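You operate a simulated robot arm through the tools that you are given. There is no shell and no other tool.

The job below is to be done with a simulated robot arm. You get a single attempt, and the scene is never put back.

JOB
Lid on the sugar bowl, jam and honey on the brown tray, then slide the tray onto the red runner. Set down upright: jam jar, honey jar.

It is judged by the outcome, as a careful person would: the job done as asked, and still so three seconds after it is handed in. It fails if anything else is knocked over, pushed out of place, dropped, spilled or broken. Lids that push on must go on centred and level and be pressed home; caps that screw on are set level and turned clockwise until they are tight.

ROBOT AND FRAMES
A 7-joint arm with a two-finger parallel gripper, fixed in place. Base frame: the origin is at the foot of the arm, x ahead of it, y to its left, z up; the work surface is at about z = 0. Units: mm, rad, N and s.
With the tool pointing down near the work surface it reaches from about 220 to 580 mm from the base axis. Its first joint turns from -1.152 to 1.152 rad. Payload 2.5 kg.
Tool frame: the origin (TCP) lies between the finger pads and is the grasp point; the fingertips stand 23 mm ahead of it; z points along the fingers, y is the line along which they close. The gripper opens to 94 mm. The fingers are 38 mm wide and 10 mm thick; the gripper's body (54 by 96 mm) begins 39 mm behind the TCP.
Orientation is told as [roll, pitch, yaw] about the base's x, y, z axes, in that order, counted from this pose: with the fingers straight down and closing along the base's y, the tool's x points along the base's -x, its y along +y and its z along -z.

CONTROLS
- The arm moves only by the tool arm_command. Its argument "commands" is a list that holds one entry, the list of rows, each a list of 7 numbers: the shift along the base's x, y, z in units of 150 mm (1.0 is 150 mm), then the turn, a rotation vector about the base's x, y, z in units of 60 degrees (1.0 is 60 degrees), then the finger opening in mm, from 0 to 94. In form: [[[x, y, z, wx, wy, wz, grip], ...]]. A call has 1 to 20 rows; each row is the pose to reach, as a shift and turn from the pose commanded when the call began. A call with a number of a shift or a turn outside -1 to 1 is refused whole. Rows are played at 5 a second. More than 50 mm and 0.15 rad between two rows, or a gripper value outside its range, and nothing of the call is played. Where a pose cannot be reached the arm comes as near as it can. A force on the tool above 70 N (or 10 N above the force at the start of the call, whichever is more), or a blocked arm, ends the call early, and 0.2 s more pass. The fingers move at their own pace (about 108 mm/s each) and stop on an object; they squeeze with about 42 N. The grip force told is the motor's: it shows also when the fingers shut on nothing. Time passes only in rows, and 0.2 s behind the last, so rows that repeat a pose let the fingers close. The reply holds the time, the measured pose of the TCP, the force on the tool along the base axes, the opening and the grip force, in the units named above and with some noise, with the torque about the TCP (base axes, N m) and any sound that the robot's microphone picked up.
- Cameras (640 x 400 px; columns grow to the right, rows downward): "scene" is fixed at [82.7, -397.4, 531]; the picture's right is [0.99, -0.17, 0.00], its down [-0.11, -0.68, -0.73] and it looks along [0.12, 0.72, -0.69] (base axes); focal length 248 px, centre (320, 200). "wrist" rides on the gripper at [86, 16, -74] in the tool frame; the picture's right is [-0.18, 0.98, 0.00], its down [-0.58, -0.11, -0.81] and it looks along [-0.79, -0.15, 0.59] (tool axes); focal length 243 px, centre (320, 200). There is no depth. A picture from a camera that has moved, and an enlarged one, comes with that camera's place and axes in the base frame and with its lens.
- capture(camera): a new picture of that camera. It takes no simulated time.
- inspect(camera, box): a new picture of the part [left, top, right, bottom] of that camera's present view, enlarged. It takes no simulated time.
- job_done(): hands the job in; it is judged then, once.

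Places have to be worked out from the pictures, the camera data and where the tool is seen. Open the gripper and draw the arm clear of the work before you hand the job in, unless the task says otherwise.

The tools are called after "Request:" as a command line: name --argument value ..., lists and objects as JSON in quotes. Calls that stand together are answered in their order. arm_command: Moves the arm, as the interface text tells. Its arguments: {"type":"object","properties":{"commands":{"type":"array","items":{"type":"array","items":{"type":"array","items":{"type":"number"}}}}},"required":["commands"]} The other tools are called the same way: capture (camera) takes a picture; inspect (camera, box) takes an enlarged picture of a part of a camera's view; job_done () hands the job in.

At the start:

```text
clock: 0.0
position: [338.0, 64.1, 337.8]
ee_rot: [-0.001, 0.001, 0.0]
force: [0.5, 0.1, -0.1]
torque: [0.02, -0.01, -0.01]
grip_width: 94.1
finger_force: 0.0
```

scene: 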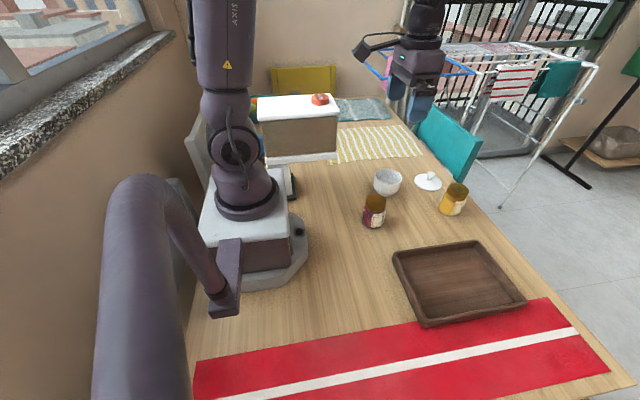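
wrist: 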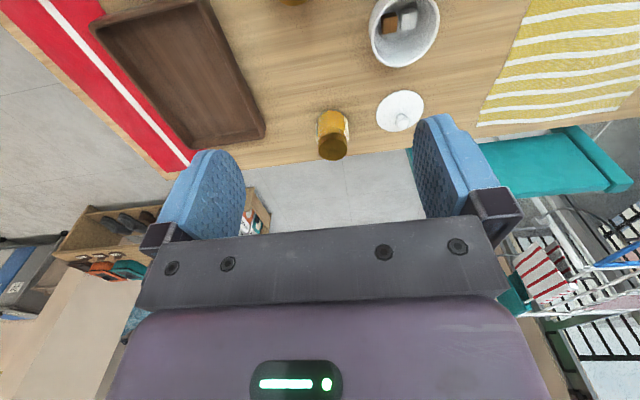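

I'll take enlarged views of the work area to locate the bowl, lid, jars and tray.

Request:
inspect --camera "scene" --box '[340, 150, 500, 250]'

Request:
inspect --camera "scene" --box '[360, 220, 620, 382]'

Request:
inspect --camera "wrist" --box '[240, 0, 480, 170]'

```text
4.00 times, centred on (420, 200) of scene
camera zoom: at [82.7, -397.4, 531.0], right [0.99, -0.17, 0.0], down [-0.11, -0.68, -0.73], along [0.12, 0.72, -0.69], focal length 990 px, centre (-80, 200)
```

zoom: 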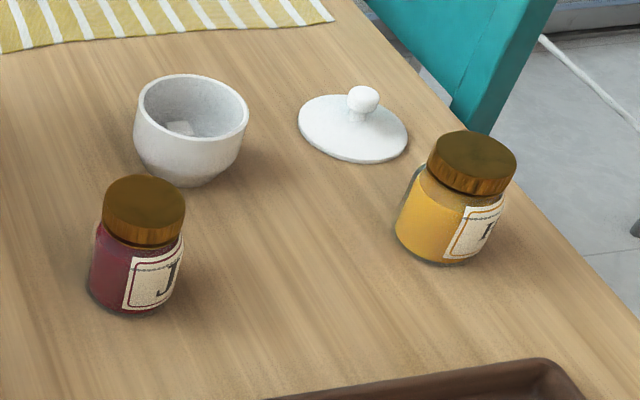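

```text
2.46 times, centred on (490, 301) of scene
camera zoom: at [82.7, -397.4, 531.0], right [0.99, -0.17, 0.0], down [-0.11, -0.68, -0.73], along [0.12, 0.72, -0.69], focal length 610 px, centre (-98, -49)
```

zoom: 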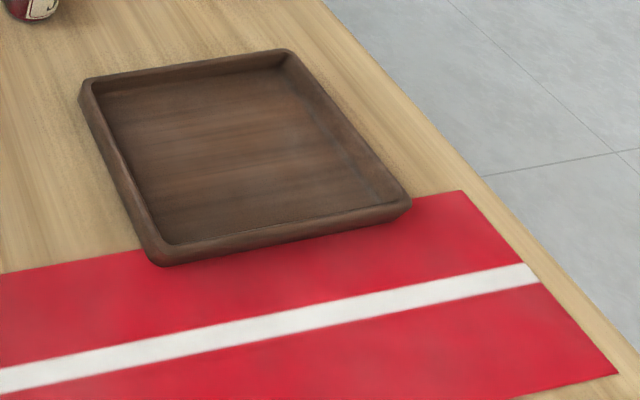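

```text
2.35 times, centred on (360, 85) of wrist
camera zoom: at [250.3, 81.5, 413.5], right [0.18, 0.98, 0.0], down [0.58, -0.11, 0.81], along [0.79, -0.15, -0.59], focal length 571 px, centre (226, 471)
```

zoom: 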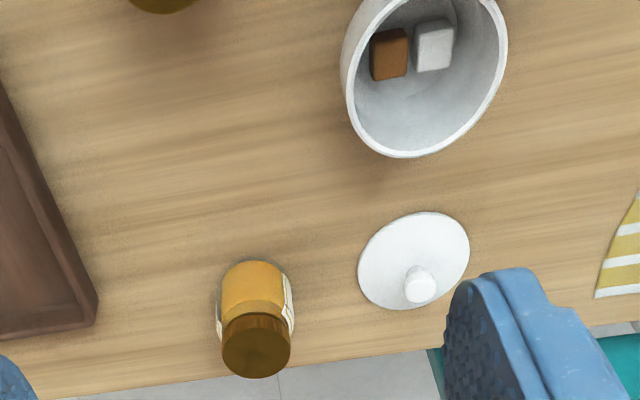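

Rough triangulation puts the lid at about (545, 179), the bowl at (388, 159), jam at (311, 47), honey at (555, 54), and the tray over x 308–541, y −247…−83. I'll move toward the lid for a closer wrist view.

Request:
arm_command --commands '[[[0.133, 0.11, -0.143, 0, 0, 0, 94], [0.267, 0.22, -0.286, 0, 0, 0, 94], [0.4, 0.33, -0.43, 0, 0, 0, 94], [0.533, 0.44, -0.57, 0, 0, 0, 94], [0.667, 0.55, -0.71, 0, 0, 0, 94], [0.8, 0.66, -0.86, 0, 0, 0, 94], [0.933, 0.767, -1.0, 0, 0, 0, 94], [0.933, 0.767, -1.0, 0, 0, 0, 94]]]'

Request:
capture --camera "wrist"

Request:
capture --camera "scene"

```text
clock: 1.8
position: [477.0, 181.8, 188.7]
ee_rot: [-0.001, 0.002, -0.001]
force: [0.2, 0.1, 0.4]
torque: [-0.01, -0.01, -0.01]
grip_width: 94.1
finger_force: 0.0
```

```text
taken
camera wrist: at [390.1, 197.2, 263.9], right [0.18, 0.98, 0.0], down [0.58, -0.11, 0.81], along [0.79, -0.15, -0.59], focal length 243 px, centre (320, 200)
```

wrist: 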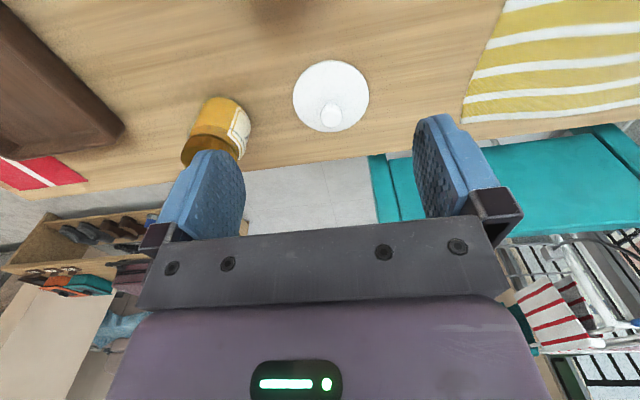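

```text
taken
```

scene: 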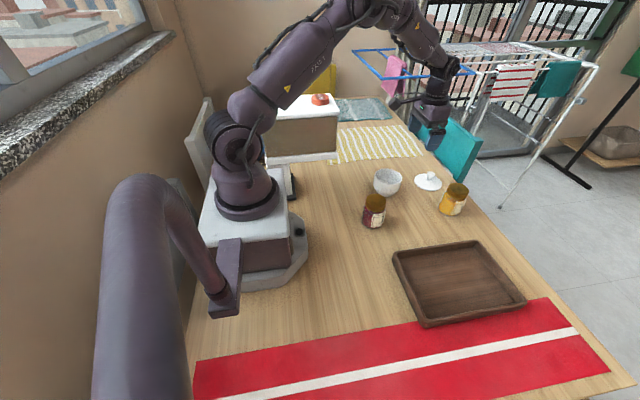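

The lid knob computes to about (543, 180), knob height around 30–35. I'll move above it and look again.

Request:
arm_command --commands '[[[0.22, 0, -0.1, 0, 0, 0, 94], [0.44, 0, -0.25, 0, 0, 0, 94], [0.44, 0, -0.4, 0, 0, 0, 94], [0.44, 0, -0.4, 0, 0, 0, 94]]]'

Request:
capture --camera "wrist"

Request:
inspect --camera "scene" --box '[380, 120, 480, 220]'

```text
clock: 2.8
position: [543.6, 179.5, 128.4]
ee_rot: [0.0, 0.0, 0.0]
force: [0.6, 0.4, -0.5]
torque: [-0.01, -0.01, 0.0]
grip_width: 94.2
finger_force: 0.1
```

```text
taken
camera wrist: at [456.3, 196.0, 203.6], right [0.18, 0.98, 0.0], down [0.58, -0.11, 0.81], along [0.79, -0.15, -0.59], focal length 243 px, centre (320, 200)
```

wrist: 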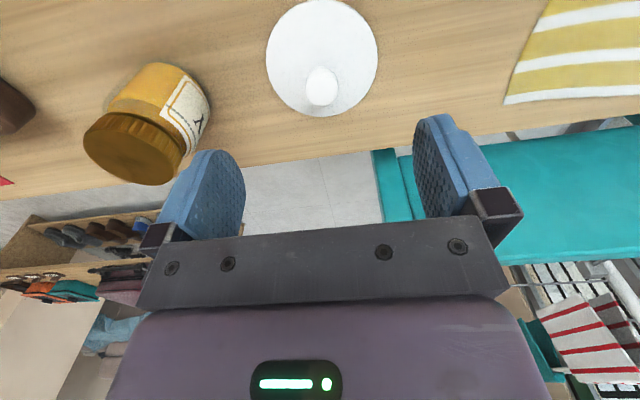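

```text
4.00 times, centred on (430, 170) of scene
camera zoom: at [82.7, -397.4, 531.0], right [0.99, -0.17, 0.0], down [-0.11, -0.68, -0.73], along [0.12, 0.72, -0.69], focal length 990 px, centre (-120, 320)
```

zoom: 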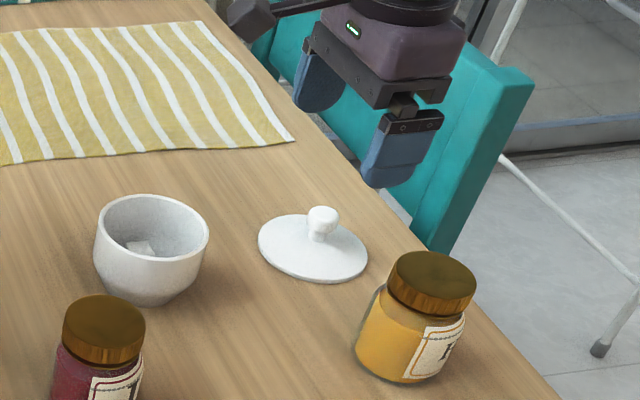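

The lid disc is centred near (541, 181), with the knob ball around z 37. I'll square up on it from two directions, so first I turn the gripper −90° above it.

Request:
arm_command --commands '[[[0, 0.007, 0, 0, 0, -0.14, 94], [-0.01, 0.007, 0, 0, 0, -0.28, 94], [-0.01, 0.007, 0, 0, 0, -0.42, 80], [-0.01, 0.007, 0, 0, 0, -0.56, 70], [-0.01, 0.007, 0, 0, 0, -0.7, 70], [-0.01, 0.007, 0, 0, 0, -0.84, 70], [-0.01, 0.007, 0, 0, 0, -0.98, 70]]]'

Request:
arm_command --commands '[[[0, 0, 0, 0, 0, -0.14, 70], [0, 0, 0, 0, 0, -0.28, 70], [0, 0, 0, 0, 0, -0.42, 70], [0, 0, 0, 0, 0, -0.52, 70], [0, 0, 0, 0, 0, -0.52, 70]]]'

Request:
capture --camera "wrist"

```text
clock: 4.4
position: [542.1, 182.1, 128.5]
ee_rot: [-0.002, 0.0, -1.031]
force: [-0.5, -0.2, 0.1]
torque: [0.01, -0.01, -0.01]
grip_width: 69.9
finger_force: 0.0
```

```text
clock: 5.6
position: [542.4, 180.5, 127.9]
ee_rot: [0.001, -0.001, -1.572]
force: [-1.2, 0.5, 0.0]
torque: [-0.01, -0.01, 0.0]
grip_width: 70.5
finger_force: 0.0
```

```text
taken
camera wrist: at [557.7, 268.1, 203.6], right [0.98, -0.19, 0.0], down [-0.11, -0.58, 0.81], along [-0.15, -0.79, -0.59], focal length 243 px, centre (320, 200)
```

wrist: 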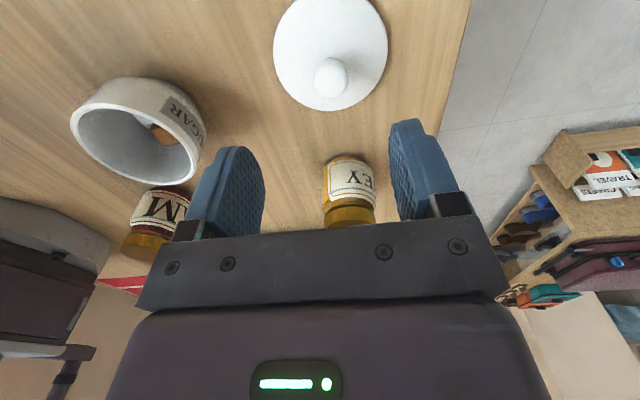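

Column-wise readings put the knob at about x 548, y 181. I'll descend with the fingers straddling the knob along x, stopping with the tips around z 20, and watch the force.

Request:
arm_command --commands '[[[0.015, 0, -0.1, 0, 0, 0, 70], [0.03, 0, -0.22, 0, 0, 0, 70], [0.03, 0, -0.34, 0, 0, 0, 70], [0.03, 0, -0.44, 0, 0, 0, 70], [0.03, 0, -0.5, 0, 0, 0, 70], [0.03, 0, -0.54, 0, 0, 0, 70], [0.03, 0, -0.57, 0, 0, 0, 70], [0.03, 0, -0.57, 0, 0, 0, 70]]]'

Request:
capture --camera "wrist"

Request:
inspect --camera "scene" --box '[390, 140, 470, 200]'

```text
clock: 7.4
position: [548.4, 182.0, 42.8]
ee_rot: [0.0, 0.0, -1.571]
force: [-0.2, 0.2, -0.1]
torque: [-0.04, 0.0, 0.0]
grip_width: 69.7
finger_force: 0.0
```

```text
taken
camera wrist: at [562.4, 268.1, 118.1], right [0.98, -0.18, 0.0], down [-0.11, -0.58, 0.81], along [-0.15, -0.79, -0.59], focal length 243 px, centre (320, 200)
```

wrist: 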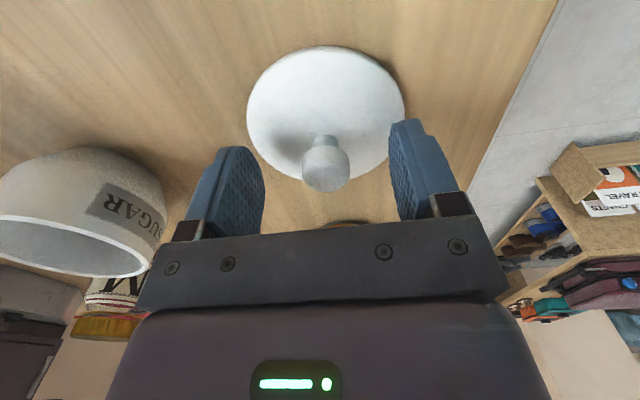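

```text
6.67 times, centred on (430, 170) of scene
camera zoom: at [82.7, -397.4, 531.0], right [0.99, -0.17, 0.0], down [-0.11, -0.68, -0.73], along [0.12, 0.72, -0.69], focal length 1651 px, centre (-413, 400)
```

zoom: 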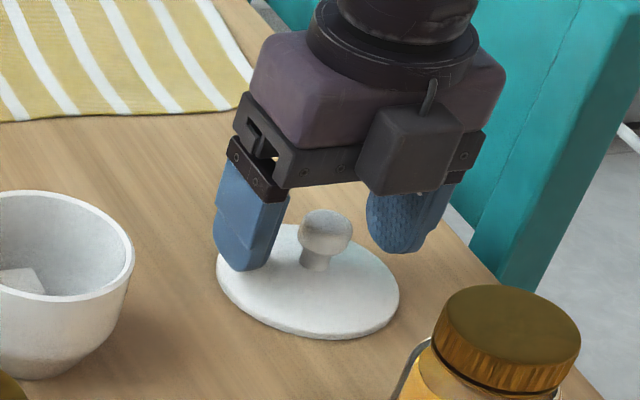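

The fingers straddle the knob with clearance above the disc and no force. I'll close along x to centre the knob on the tool.

Request:
arm_command --commands '[[[0, 0, 0, 0, 0, 0, 45], [0, 0, 0, 0, 0, 0, 34], [0, 0, 0, 0, 0, 0, 28], [0, 0, 0, 0, 0, 0, 22], [0, 0, 0, 0, 0, 0, 15], [0, 0, 0, 0, 0, 0, 15]]]'

Request:
capture --camera "wrist"

Request:
inspect --camera "scene" --box '[390, 140, 470, 200]'

```text
clock: 8.8
position: [547.6, 182.0, 42.7]
ee_rot: [0.0, 0.001, -1.57]
force: [-1.0, 0.5, 1.2]
torque: [-0.02, 0.04, -0.04]
grip_width: 20.0
finger_force: 41.8
```

```text
taken
camera wrist: at [562.3, 268.2, 118.2], right [0.98, -0.18, 0.0], down [-0.11, -0.58, 0.81], along [-0.15, -0.79, -0.59], focal length 243 px, centre (320, 200)
```

wrist: 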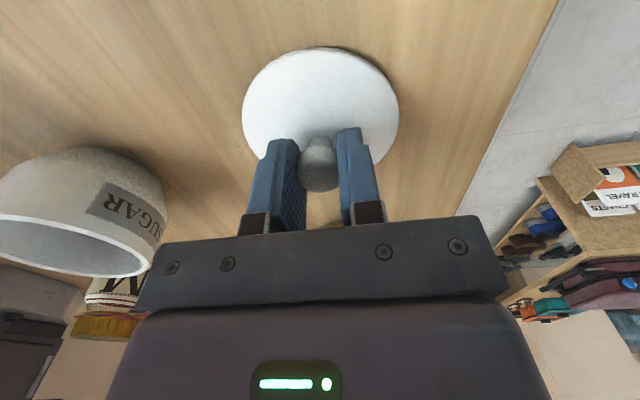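

```text
6.67 times, centred on (430, 170) of scene
camera zoom: at [82.7, -397.4, 531.0], right [0.99, -0.17, 0.0], down [-0.11, -0.68, -0.73], along [0.12, 0.72, -0.69], focal length 1651 px, centre (-413, 400)
```

zoom: 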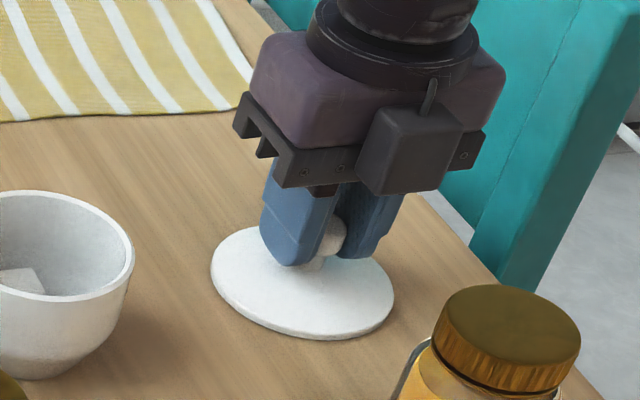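

The knob is gripped (about 20 mm wide). I'll open, turn back +90° around it, and close along y so that it is centred both ways.

Request:
arm_command --commands '[[[0, 0, 0, 0, 0, 0, 60], [0, 0, 0, 0, 0, 0, 60], [0, 0, 0, 0, 0, 0.14, 60], [0, 0, 0, 0, 0, 0.28, 60], [0, 0, 0, 0, 0, 0.42, 60], [0, 0, 0, 0, 0, 0.56, 60], [0, 0, 0, 0, 0, 0.7, 60], [0, 0, 0, 0, 0, 0.84, 60], [0, 0, 0, 0, 0, 0.98, 60]]]'

Request:
arm_command --commands '[[[0, 0, 0, 0, 0, 0.14, 60], [0, 0, 0, 0, 0, 0.28, 60], [0, 0, 0, 0, 0, 0.42, 60], [0, 0, 0, 0, 0, 0.52, 60], [0, 0, 0, 0, 0, 0.52, 60]]]'

Request:
capture --camera "wrist"

Request:
inspect --camera "scene" --box '[390, 140, 470, 200]'

```text
clock: 10.8
position: [547.4, 181.3, 41.8]
ee_rot: [0.0, 0.0, -0.541]
force: [0.0, 0.5, -0.4]
torque: [0.0, 0.02, 0.01]
grip_width: 59.9
finger_force: 0.0
```

```text
clock: 12.0
position: [546.8, 181.1, 43.2]
ee_rot: [0.0, 0.0, 0.003]
force: [0.2, -0.6, 0.9]
torque: [0.02, -0.03, 0.01]
grip_width: 60.3
finger_force: 0.2
```

```text
taken
camera wrist: at [459.5, 197.4, 118.0], right [0.18, 0.98, 0.0], down [0.58, -0.11, 0.81], along [0.79, -0.15, -0.59], focal length 243 px, centre (320, 200)
```

wrist: 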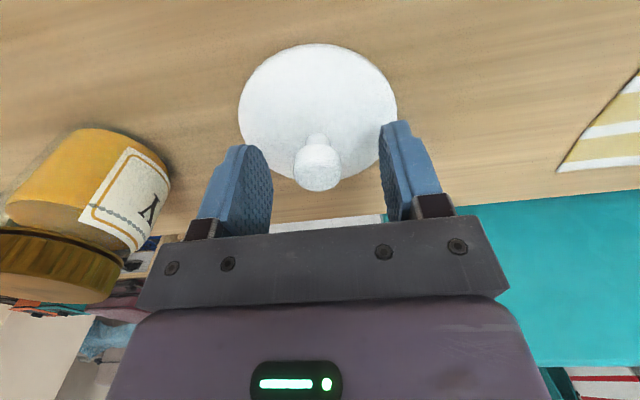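

```text
6.67 times, centred on (430, 170) of scene
camera zoom: at [82.7, -397.4, 531.0], right [0.99, -0.17, 0.0], down [-0.11, -0.68, -0.73], along [0.12, 0.72, -0.69], focal length 1651 px, centre (-413, 400)
```

zoom: 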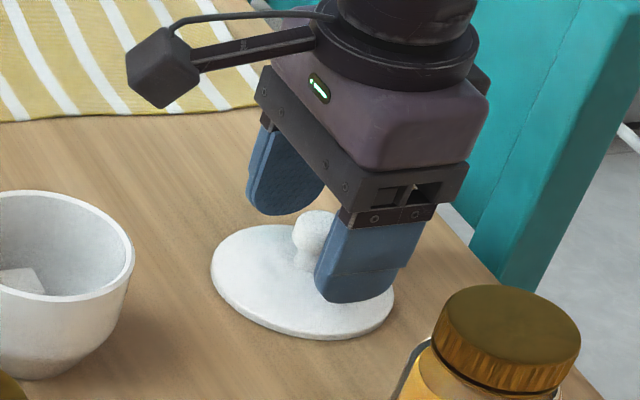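

The knob sits centred between the pads. I'll close along y and lift the lid.

Request:
arm_command --commands '[[[0, 0, -0.02, 0, 0, 0, 45], [0, 0, -0.02, 0, 0, 0, 34], [0, 0, -0.02, 0, 0, 0, 28], [0, 0, -0.02, 0, 0, 0, 15], [0, 0, -0.02, 0, 0, 0, 10], [0, 0, -0.02, 0, 0, 0, 10], [0, 0, 0.05, 0, 0, 0, 10], [0, 0, 0.15, 0, 0, 0, 10], [0, 0, 0.3, 0, 0, 0, 10], [0, 0, 0.5, 0, 0, 0, 10], [0, 0, 0.6, 0, 0, 0, 10], [0, 0, 0.6, 0, 0, 0, 10]]]'

Request:
capture --camera "wrist"

Request:
inspect --camera "scene" --box '[360, 100, 480, 200]'

```text
clock: 14.6
position: [546.2, 180.9, 132.7]
ee_rot: [0.0, 0.0, 0.0]
force: [-0.2, -0.3, -0.7]
torque: [-0.01, 0.01, 0.0]
grip_width: 20.6
finger_force: 41.9
```

```text
taken
camera wrist: at [459.2, 197.3, 208.1], right [0.18, 0.98, 0.0], down [0.58, -0.11, 0.81], along [0.79, -0.15, -0.59], focal length 243 px, centre (320, 200)
```

wrist: 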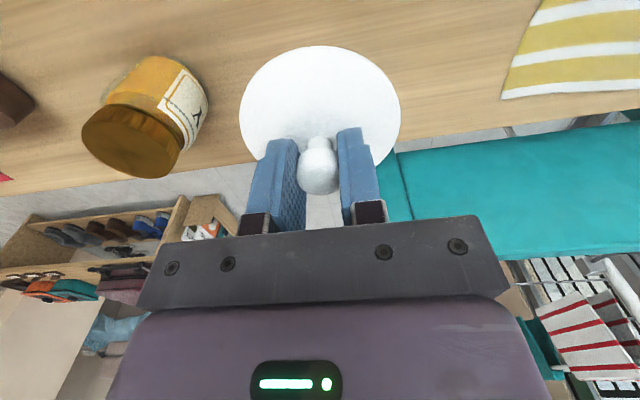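

```text
4.00 times, centred on (420, 150) of scene
camera zoom: at [82.7, -397.4, 531.0], right [0.99, -0.17, 0.0], down [-0.11, -0.68, -0.73], along [0.12, 0.72, -0.69], focal length 990 px, centre (-80, 400)
```

zoom: 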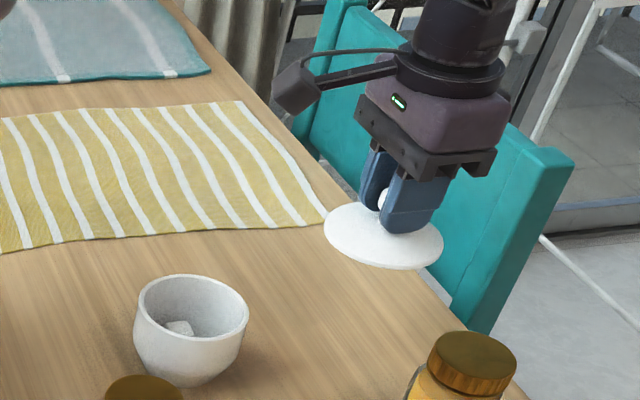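

The lid is held level (20.6 mm grip). I'll carry it high over the bowl and look down to measure the bowl's centre.

Request:
arm_command --commands '[[[-0.1, 0, 0.15, 0, 0, 0, 10], [-0.22, 0, 0.3, 0, 0, 0, 10], [-0.38, -0.03, 0.45, 0, 0, 0, 10], [-0.56, -0.06, 0.56, 0, 0, 0, 10], [-0.74, -0.1, 0.62, 0, 0, 0, 10], [-0.9, -0.13, 0.62, 0, 0, 0, 10], [-1.0, -0.14, 0.62, 0, 0, 0, 10], [-1.0, -0.14, 0.62, 0, 0, 0, 10]]]'

Request:
capture --camera "wrist"

Request:
inspect --camera "scene" --box '[360, 150, 420, 210]'

```text
clock: 16.4
position: [395.6, 161.0, 226.7]
ee_rot: [0.001, -0.002, -0.002]
force: [-0.6, -1.0, -0.8]
torque: [0.0, 0.01, 0.04]
grip_width: 20.7
finger_force: 42.1
```

```text
taken
camera wrist: at [308.9, 177.0, 301.4], right [0.18, 0.98, 0.0], down [0.58, -0.11, 0.81], along [0.79, -0.15, -0.59], focal length 243 px, centre (320, 200)
```

wrist: 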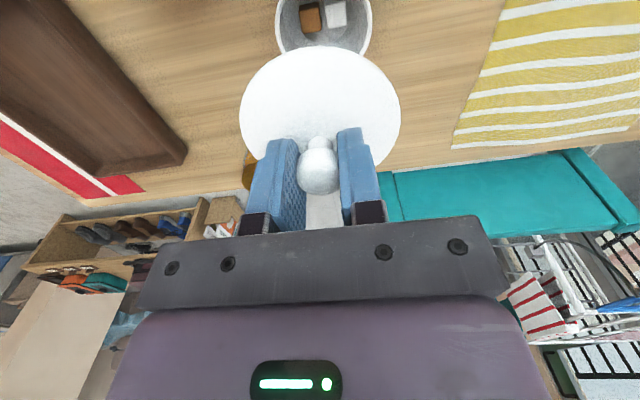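

```text
6.67 times, centred on (390, 180) of scene
camera zoom: at [82.7, -397.4, 531.0], right [0.99, -0.17, 0.0], down [-0.11, -0.68, -0.73], along [0.12, 0.72, -0.69], focal length 1651 px, centre (-147, 333)
```

zoom: 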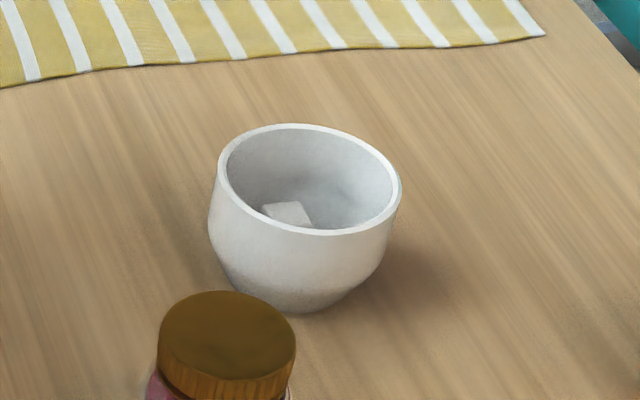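

Scene view suggests the bowl centre at about (391, 161) with rim z≈59; the wrist column suggests y nearer 165. I'll enlarge for precision.

Request:
inspect --camera "wrist" --box '[260, 0, 390, 81]'

```text
4.92 times, centred on (325, 40) of wrist
camera zoom: at [308.9, 177.0, 301.4], right [0.18, 0.98, 0.0], down [0.58, -0.11, 0.81], along [0.79, -0.15, -0.59], focal length 1194 px, centre (295, 985)
```

zoom: 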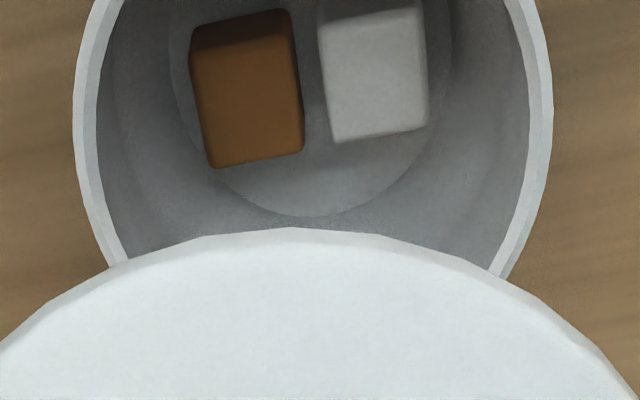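

Wrist gives bowl y≈165 (matching the scene estimate once corrected by the bias I saw on the lid). I'll turn −90° to get the x of the bowl by column as well.

Request:
arm_command --commands '[[[0, 0, 0, 0, 0, -0.14, 10], [0, 0, 0, 0, 0, -0.28, 10], [0, 0, 0, 0, 0, -0.42, 10], [0, 0, 0, 0, 0, -0.56, 10], [0, 0, 0, 0, 0, -0.7, 10], [0, 0, 0, 0, 0, -0.84, 10], [0, 0, 0, 0, 0, -0.98, 10]]]'

Request:
arm_command --commands '[[[0, 0, 0, 0, 0, -0.14, 10], [0, 0, 0, 0, 0, -0.28, 10], [0, 0, 0, 0, 0, -0.42, 10], [0, 0, 0, 0, 0, -0.52, 10], [0, 0, 0, 0, 0, -0.52, 10]]]'

Request:
inspect --camera "wrist" --box '[260, 0, 390, 81]'

Request:
capture --camera "wrist"

```text
clock: 18.0
position: [396.4, 160.7, 225.5]
ee_rot: [0.001, 0.0, -1.03]
force: [0.9, -0.2, -1.1]
torque: [0.0, 0.04, -0.02]
grip_width: 20.5
finger_force: 42.0
```

```text
clock: 19.2
position: [397.2, 161.3, 225.4]
ee_rot: [0.0, -0.001, -1.572]
force: [-0.2, -0.4, -1.0]
torque: [0.01, -0.04, 0.0]
grip_width: 20.7
finger_force: 42.1
```

```text
4.92 times, centred on (325, 40) of wrist
camera zoom: at [412.5, 247.1, 300.9], right [0.98, -0.19, 0.0], down [-0.11, -0.58, 0.81], along [-0.15, -0.79, -0.59], focal length 1194 px, centre (295, 985)
```

zoom: 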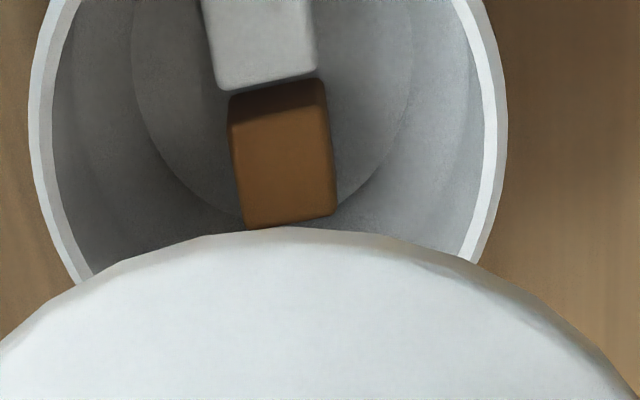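

```text
taken
camera wrist: at [412.5, 247.1, 300.9], right [0.98, -0.19, 0.0], down [-0.11, -0.58, 0.81], along [-0.15, -0.79, -0.59], focal length 243 px, centre (320, 200)
```

wrist: 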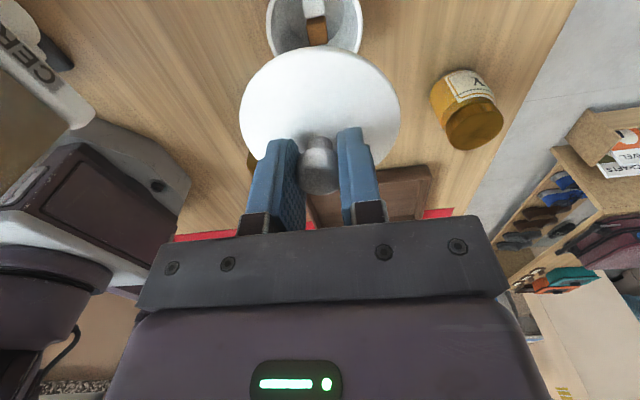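

The bowl centre relative to the tool is about (−4.0, +4.2) mm, i.e. (392.5, 165). I'll move over it and descend to hover just above the rim, then check alignment.

Request:
arm_command --commands '[[[-0.027, 0.028, -0.1, 0, 0, 0, 10], [-0.027, 0.028, -0.25, 0, 0, 0, 10], [-0.027, 0.028, -0.4, 0, 0, 0, 10], [-0.027, 0.028, -0.54, 0, 0, 0, 10], [-0.027, 0.028, -0.65, 0, 0, 0, 10], [-0.027, 0.028, -0.72, 0, 0, 0, 10], [-0.027, 0.028, -0.755, 0, 0, 0, 10], [-0.027, 0.028, -0.755, 0, 0, 0, 10]]]'

Request:
inspect --camera "scene" --box '[360, 140, 420, 200]'

Request:
capture --camera "wrist"

```text
clock: 21.0
position: [392.6, 164.1, 113.1]
ee_rot: [0.001, 0.0, -1.571]
force: [-0.1, 0.0, -0.7]
torque: [-0.01, 0.02, -0.04]
grip_width: 20.7
finger_force: 42.1
```

```text
6.67 times, centred on (390, 170) of scene
camera zoom: at [82.7, -397.4, 531.0], right [0.99, -0.17, 0.0], down [-0.11, -0.68, -0.73], along [0.12, 0.72, -0.69], focal length 1651 px, centre (-147, 400)
```

zoom: 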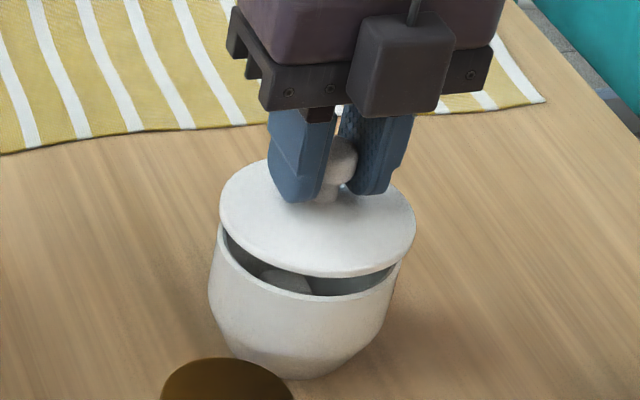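

```text
taken
camera wrist: at [408.3, 250.9, 188.0], right [0.98, -0.18, 0.0], down [-0.11, -0.58, 0.81], along [-0.15, -0.79, -0.59], focal length 243 px, centre (320, 200)
```

wrist: 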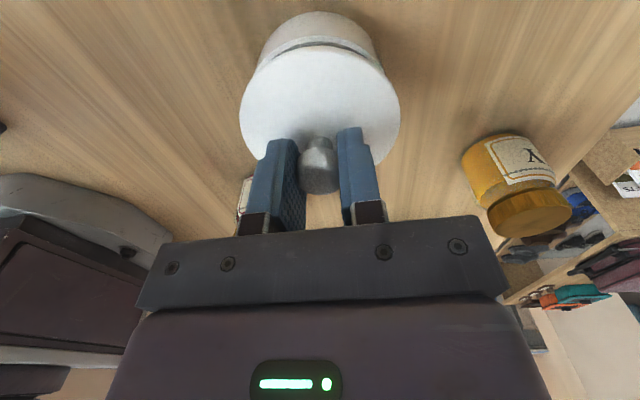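

The lid is concentric over the bowl in both views. I'll lower it slowly and watch for contact.

Request:
arm_command --commands '[[[0, 0, -0.02, 0, 0, 0, 10], [0, 0, -0.04, 0, 0, 0, 10], [0, 0, -0.06, 0, 0, 0, 10], [0, 0, -0.075, 0, 0, 0, 10], [0, 0, -0.075, 0, 0, 0, 10]]]'

Request:
inspect --camera "scene" --box '[360, 140, 420, 200]'

```text
clock: 22.2
position: [392.5, 166.2, 102.2]
ee_rot: [0.0, -0.001, -1.571]
force: [0.2, 0.1, -0.7]
torque: [0.0, 0.01, 0.01]
grip_width: 20.6
finger_force: 41.9
```

```text
6.67 times, centred on (390, 170) of scene
camera zoom: at [82.7, -397.4, 531.0], right [0.99, -0.17, 0.0], down [-0.11, -0.68, -0.73], along [0.12, 0.72, -0.69], focal length 1651 px, centre (-147, 400)
```

zoom: 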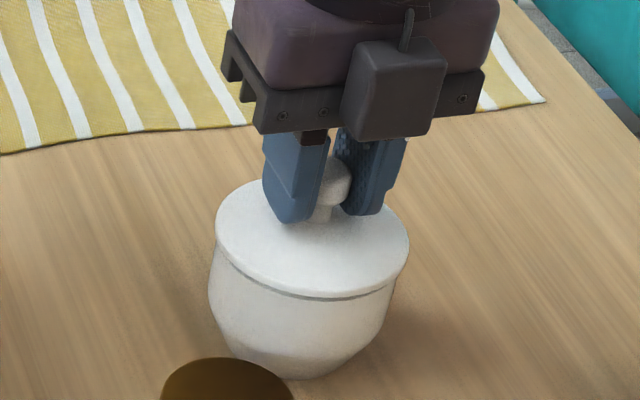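

The lid is just above the rim and well aligned, with no force yet. Continuing down in 1 mm steps.

Request:
arm_command --commands '[[[0, 0, -0.007, 0, 0, 0, 10], [0, 0, -0.014, 0, 0, 0, 10], [0, 0, -0.02, 0, 0, 0, 10], [0, 0, -0.027, 0, 0, 0, 10], [0, 0, -0.027, 0, 0, 0, 10]]]'

Request:
inspect --camera "scene" --box '[360, 140, 420, 200]'

```text
clock: 23.4
position: [392.7, 164.4, 97.1]
ee_rot: [-0.001, 0.001, -1.57]
force: [-9.4, -5.0, 27.8]
torque: [-0.27, 0.68, 0.03]
grip_width: 20.9
finger_force: 41.8
heard: snap
```

```text
6.67 times, centred on (390, 170) of scene
camera zoom: at [82.6, -397.4, 531.0], right [0.99, -0.17, 0.0], down [-0.11, -0.68, -0.73], along [0.12, 0.72, -0.69], focal length 1651 px, centre (-147, 400)
```

zoom: 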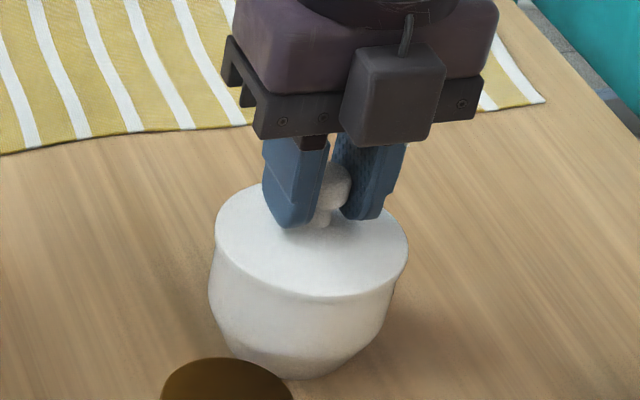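

A snap was heard with a 28 N reaction, and the lid sits flush. I'll release the knob and rise clear.

Request:
arm_command --commands '[[[0, 0, 0, 0, 0, 0, 30], [0, 0, 0, 0, 0, 0, 60], [0, 0, 0, 0, 0, 0, 60], [0, 0, 0.1, 0, 0, 0, 60], [0, 0, 0.25, 0, 0, 0, 60], [0, 0, 0.45, 0, 0, 0, 60], [0, 0, 0.6, 0, 0, 0, 60], [0, 0, 0.6, 0, 0, 0, 60]]]'

Request:
inspect --camera "scene" --box '[360, 140, 420, 200]'

Request:
capture --camera "wrist"

```text
clock: 25.2
position: [392.3, 163.2, 186.5]
ee_rot: [0.002, -0.001, -1.572]
force: [0.0, 0.0, -0.4]
torque: [0.0, -0.01, 0.02]
grip_width: 60.1
finger_force: 0.1
```

```text
6.67 times, centred on (390, 170) of scene
camera zoom: at [82.7, -397.4, 531.0], right [0.99, -0.17, 0.0], down [-0.11, -0.68, -0.73], along [0.12, 0.72, -0.69], focal length 1651 px, centre (-147, 400)
```

zoom: 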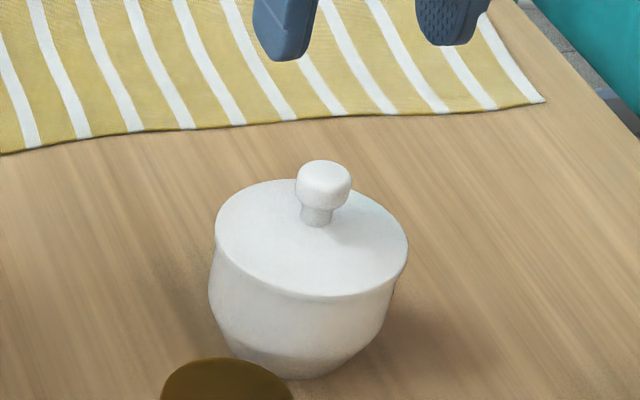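

```text
taken
camera wrist: at [407.8, 250.5, 262.4], right [0.98, -0.18, 0.0], down [-0.11, -0.58, 0.81], along [-0.15, -0.79, -0.59], focal length 243 px, centre (320, 200)
```

wrist: 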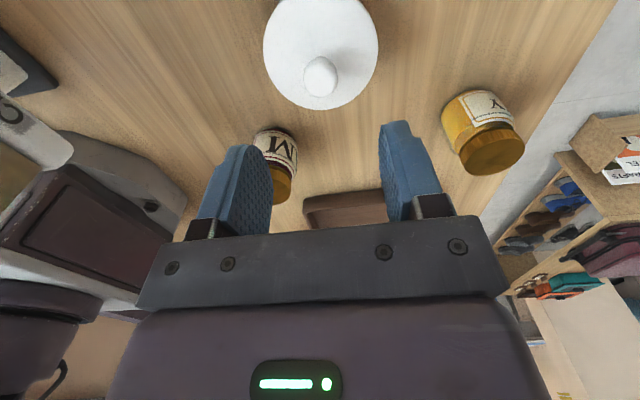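

The lid is on, level and centred. Now honey: I'll turn back to yaw 0 while travelling toward it.

Request:
arm_command --commands '[[[0.12, -0.08, 0.04, 0, 0, 0.14, 94], [0.24, -0.16, 0.06, 0, 0, 0.28, 94], [0.37, -0.25, 0.06, 0, 0, 0.42, 94], [0.5, -0.34, 0.06, 0, 0, 0.56, 94], [0.63, -0.43, 0.06, 0, 0, 0.7, 94], [0.75, -0.52, 0.06, 0, 0, 0.84, 94], [0.87, -0.6, 0.06, 0, 0, 0.98, 94]]]'

Request:
arm_command --commands '[[[0.04, -0.02, -0.06, 0, 0, 0.14, 94], [0.08, -0.05, -0.12, 0, 0, 0.28, 94], [0.12, -0.07, -0.2, 0, 0, 0.42, 94], [0.16, -0.09, -0.26, 0, 0, 0.52, 94], [0.16, -0.09, -0.26, 0, 0, 0.52, 94]]]'

Request:
capture --camera "wrist"

Request:
inspect --camera "scene" --box '[400, 140, 500, 220]'

```text
clock: 26.8
position: [523.3, 75.0, 196.3]
ee_rot: [0.001, -0.001, -0.543]
force: [-0.2, -0.3, -0.4]
torque: [0.02, -0.02, -0.01]
grip_width: 94.0
finger_force: 0.1
```

```text
clock: 28.0
position: [547.9, 60.9, 156.9]
ee_rot: [0.0, 0.0, 0.0]
force: [0.4, 0.1, -0.8]
torque: [0.0, -0.02, 0.02]
grip_width: 94.0
finger_force: 0.1
```

```text
taken
camera wrist: at [460.1, 76.8, 232.3], right [0.18, 0.98, 0.0], down [0.58, -0.11, 0.81], along [0.79, -0.15, -0.59], focal length 243 px, centre (320, 200)
```

wrist: 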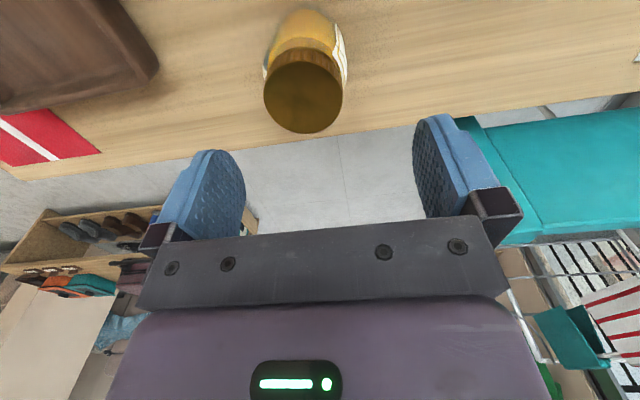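

```text
5.00 times, centred on (450, 180) of scene
camera zoom: at [82.7, -397.4, 531.0], right [0.99, -0.17, 0.0], down [-0.11, -0.68, -0.73], along [0.12, 0.72, -0.69], focal length 1238 px, centre (-330, 300)
```

zoom: 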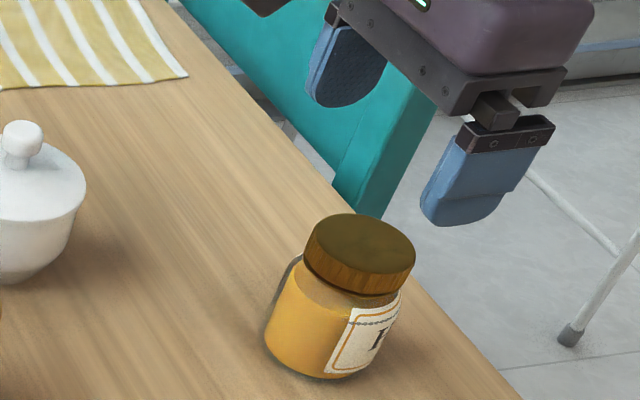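

Combining both views, honey is about (549, 49.5) with a cap height near 80. I'll shift y by −11.5 mm and lower to just above the cap for a check.

Request:
arm_command --commands '[[[0.0, -0.04, -0.08, 0, 0, 0, 94], [0.007, -0.077, -0.16, 0, 0, 0, 94], [0.007, -0.077, -0.26, 0, 0, 0, 94], [0.007, -0.077, -0.26, 0, 0, 0, 94]]]'

Request:
capture --camera "wrist"

Request:
inspect --camera "scene" --box '[410, 140, 490, 220]'

```text
clock: 29.0
position: [548.8, 50.0, 118.1]
ee_rot: [-0.001, -0.001, 0.001]
force: [-0.8, 1.0, 0.4]
torque: [-0.03, 0.01, -0.01]
grip_width: 94.2
finger_force: 0.0
```

```text
taken
camera wrist: at [461.2, 65.7, 193.5], right [0.18, 0.98, 0.0], down [0.58, -0.11, 0.81], along [0.79, -0.15, -0.59], focal length 243 px, centre (320, 200)
```

wrist: 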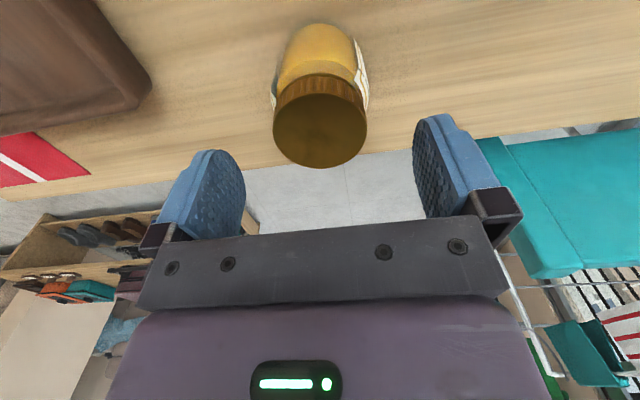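

```text
5.00 times, centred on (450, 180) of scene
camera zoom: at [82.7, -397.4, 531.0], right [0.99, -0.17, 0.0], down [-0.11, -0.68, -0.73], along [0.12, 0.72, -0.69], focal length 1238 px, centre (-330, 300)
```

zoom: 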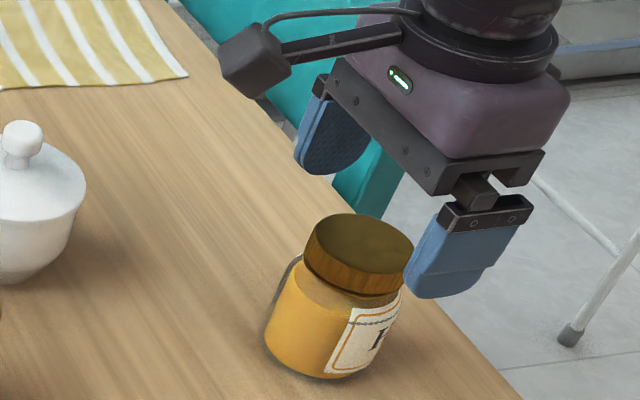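

The cap is centred at column 320 and the expected row. I'll descend around the jar body and close.

Request:
arm_command --commands '[[[0, 0, -0.1, 0, 0, 0, 94], [0, 0, -0.2, 0, 0, 0, 94], [0, 0, -0.3, 0, 0, 0, 94], [0, 0, -0.39, 0, 0, 0, 94], [0, 0, -0.44, 0, 0, 0, 94], [0, 0, -0.465, 0, 0, 0, 94], [0, 0, -0.465, 0, 0, 0, 94]]]'

Request:
inspect --camera "scene" --box '[410, 140, 490, 220]'

Request:
capture --camera "wrist"

```text
clock: 30.6
position: [548.8, 49.6, 48.0]
ee_rot: [-0.002, 0.001, 0.0]
force: [0.6, -0.5, -0.2]
torque: [-0.02, 0.01, 0.0]
grip_width: 94.0
finger_force: 0.0
```

```text
5.00 times, centred on (450, 180) of scene
camera zoom: at [82.7, -397.4, 531.0], right [0.99, -0.17, 0.0], down [-0.11, -0.68, -0.73], along [0.12, 0.72, -0.69], focal length 1238 px, centre (-330, 300)
```

zoom: 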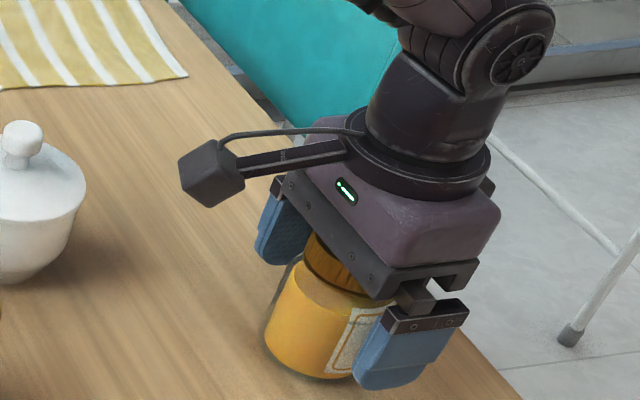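

```text
taken
camera wrist: at [461.2, 65.8, 124.0], right [0.18, 0.98, 0.0], down [0.58, -0.11, 0.81], along [0.79, -0.15, -0.59], focal length 243 px, centre (320, 200)
```

wrist: 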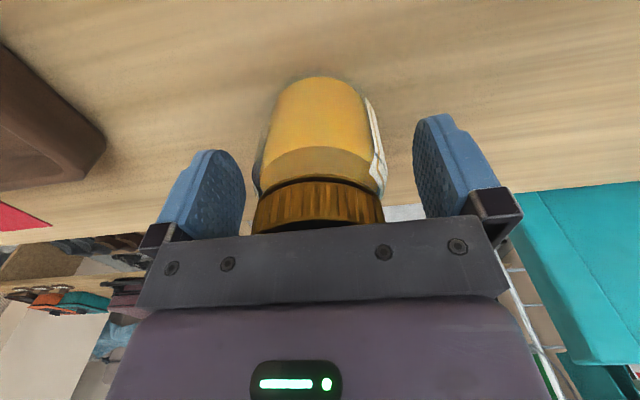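

The fingers straddle the jar evenly with no contact. Closing on the jar body.

Request:
arm_command --commands '[[[0, 0, 0, 0, 0, 0, 80], [0, 0, 0, 0, 0, 0, 70], [0, 0, 0, 0, 0, 0, 60], [0, 0, 0, 0, 0, 0, 45], [0, 0, 0, 0, 0, 0, 45], [0, 0, 0, 0, 0, 0, 45]]]'

Request:
inspect --camera "scene" --box '[410, 140, 490, 220]'

Request:
capture --camera "wrist"

```text
clock: 32.0
position: [549.5, 50.0, 48.6]
ee_rot: [0.002, 0.0, 0.001]
force: [1.0, -2.5, 0.0]
torque: [0.02, 0.04, -0.03]
grip_width: 61.0
finger_force: 41.7
```

```text
5.00 times, centred on (450, 180) of scene
camera zoom: at [82.7, -397.4, 531.0], right [0.99, -0.17, 0.0], down [-0.11, -0.68, -0.73], along [0.12, 0.72, -0.69], focal length 1238 px, centre (-330, 300)
```

zoom: 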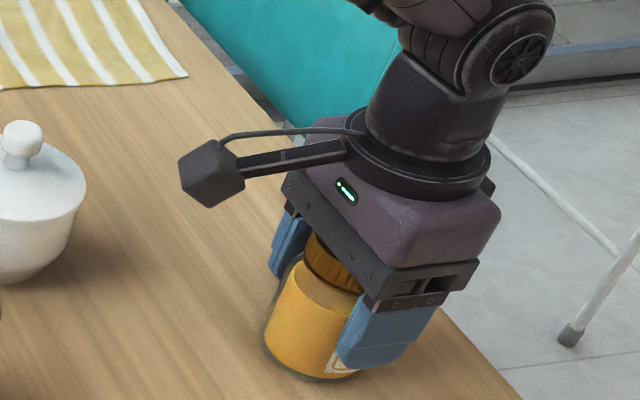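

```text
taken
camera wrist: at [461.2, 65.7, 124.0], right [0.18, 0.98, 0.0], down [0.58, -0.11, 0.81], along [0.79, -0.15, -0.59], focal length 243 px, centre (320, 200)
```

wrist: 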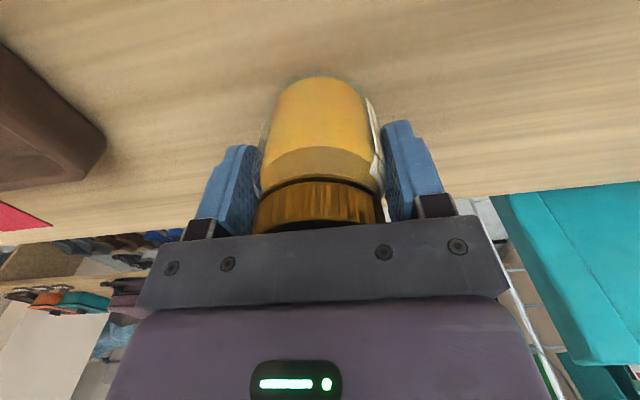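

Honey is gripped (61 mm, 42 N). I'll lift it straight up and start toward the tray.

Request:
arm_command --commands '[[[0, 0, 0.05, 0, 0, 0, 45], [0, 0, 0.15, 0, 0, 0, 45], [0, 0, 0.3, 0, 0, 0, 45], [0, 0, 0.45, 0, 0, 0, 45], [-0.05, -0.12, 0.55, 0, 0, 0, 45], [-0.12, -0.3, 0.58, 0, 0, 0, 45], [-0.2, -0.5, 0.58, 0, 0, 0, 45], [-0.3, -0.7, 0.58, 0, 0, 0, 45], [-0.4, -0.88, 0.58, 0, 0, 0, 45], [-0.48, -1.0, 0.58, 0, 0, 0, 45], [-0.48, -1.0, 0.58, 0, 0, 0, 45]]]'

Request:
capture --camera "scene"

Request:
capture --camera "wrist"

```text
clock: 34.4
position: [475.9, -101.1, 135.6]
ee_rot: [0.002, 0.0, 0.0]
force: [0.2, -0.4, -4.1]
torque: [-0.01, 0.03, 0.0]
grip_width: 61.1
finger_force: 42.0
```

```text
taken
```

scene: 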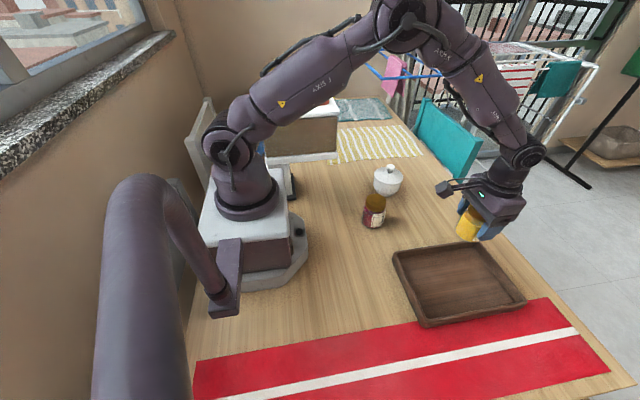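

```text
taken
camera wrist: at [389.1, -84.9, 211.1], right [0.18, 0.98, 0.0], down [0.58, -0.11, 0.81], along [0.79, -0.15, -0.59], focal length 243 px, centre (320, 200)
```

wrist: 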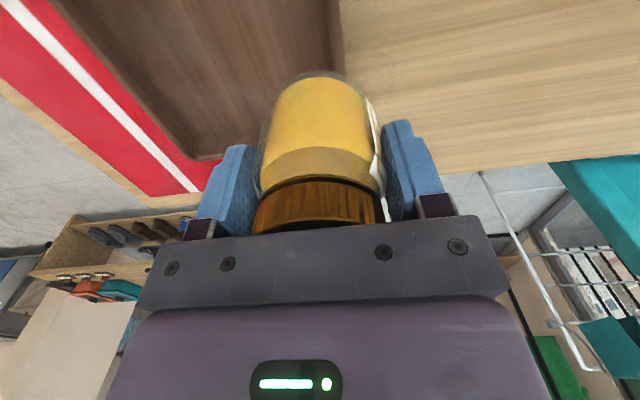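

Honey is held steady. I'll move over the tray's right half and lower it close to the tray floor.

Request:
arm_command --commands '[[[0, -0.15, 0, 0, 0, 0, 45], [0, -0.3, 0, 0, 0, 0, 45], [0, -0.43, 0, 0, 0, 0, 45], [0, -0.43, -0.1, 0, 0, 0, 45], [0, -0.43, -0.2, 0, 0, 0, 45], [0, -0.43, -0.3, 0, 0, 0, 45], [0, -0.43, -0.39, 0, 0, 0, 45], [0, -0.43, -0.44, 0, 0, 0, 45], [0, -0.43, -0.47, 0, 0, 0, 45], [0, -0.43, -0.47, 0, 0, 0, 45]]]'

Request:
inspect --camera "scene" --box '[380, 180, 540, 330]'

Request:
capture --camera "wrist"

```text
clock: 36.6
position: [476.5, -164.9, 64.4]
ee_rot: [0.001, -0.001, 0.001]
force: [0.0, 1.0, -4.3]
torque: [0.0, -0.01, -0.01]
grip_width: 61.0
finger_force: 41.5
```

```text
2.67 times, centred on (460, 255) of scene
camera zoom: at [82.7, -397.4, 531.0], right [0.99, -0.17, 0.0], down [-0.11, -0.68, -0.73], along [0.12, 0.72, -0.69], focal length 660 px, centre (-53, 53)
```

zoom: 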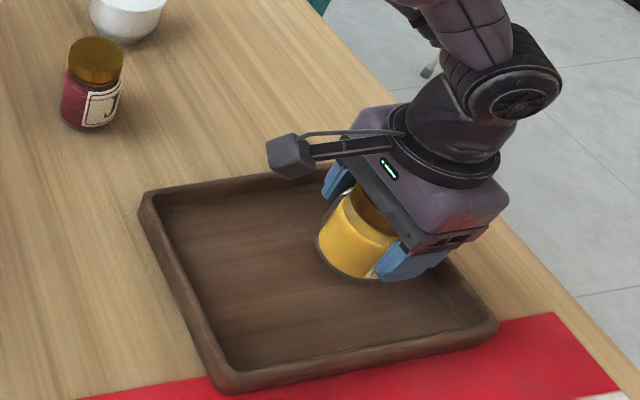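

```text
taken
camera wrist: at [389.2, -148.3, 140.3], right [0.18, 0.98, 0.0], down [0.58, -0.11, 0.81], along [0.79, -0.15, -0.59], focal length 243 px, centre (320, 200)
```

wrist: 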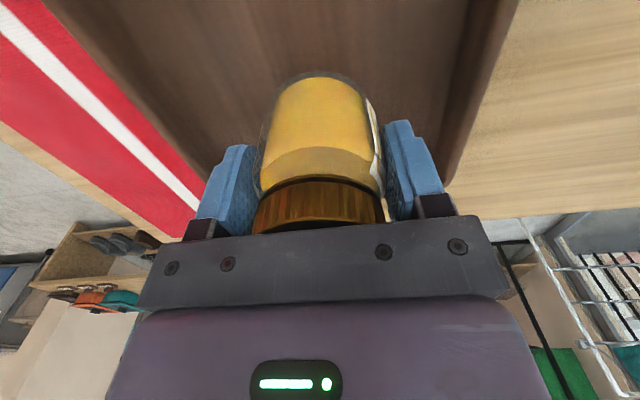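

Honey is well inside the tray. I'll lower slowly until the floor takes the weight.

Request:
arm_command --commands '[[[0, 0, -0.01, 0, 0, 0, 45], [0, 0, -0.02, 0, 0, 0, 45], [0, 0, -0.03, 0, 0, 0, 45], [0, 0, -0.04, 0, 0, 0, 45], [0, 0, -0.04, 0, 0, 0, 45]]]'

```text
clock: 37.8
position: [476.4, -164.6, 58.5]
ee_rot: [-0.001, -0.001, 0.001]
force: [-0.3, 0.6, -4.0]
torque: [0.01, 0.0, -0.01]
grip_width: 61.1
finger_force: 42.2
```

No contact yet at z 58.5; continuing down in 1 mm steps.

Request:
arm_command --commands '[[[0, 0, -0.007, 0, 0, 0, 45], [0, 0, -0.013, 0, 0, 0, 45], [0, 0, -0.02, 0, 0, 0, 45], [0, 0, -0.02, 0, 0, 0, 45]]]'

```text
clock: 38.8
position: [476.6, -165.4, 55.6]
ee_rot: [-0.002, 0.0, 0.0]
force: [-0.2, -0.9, -3.3]
torque: [-0.04, 0.01, -0.02]
grip_width: 61.0
finger_force: 41.4
```

Still hanging; another small lowering.

Request:
arm_command --commands '[[[0, 0, -0.005, 0, 0, 0, 45], [0, 0, -0.01, 0, 0, 0, 45], [0, 0, -0.01, 0, 0, 0, 45]]]'

```text
clock: 39.6
position: [475.6, -165.3, 55.3]
ee_rot: [0.001, 0.0, 0.001]
force: [-2.3, 1.6, 4.8]
torque: [0.1, 0.16, 0.01]
grip_width: 61.2
finger_force: 42.3
```

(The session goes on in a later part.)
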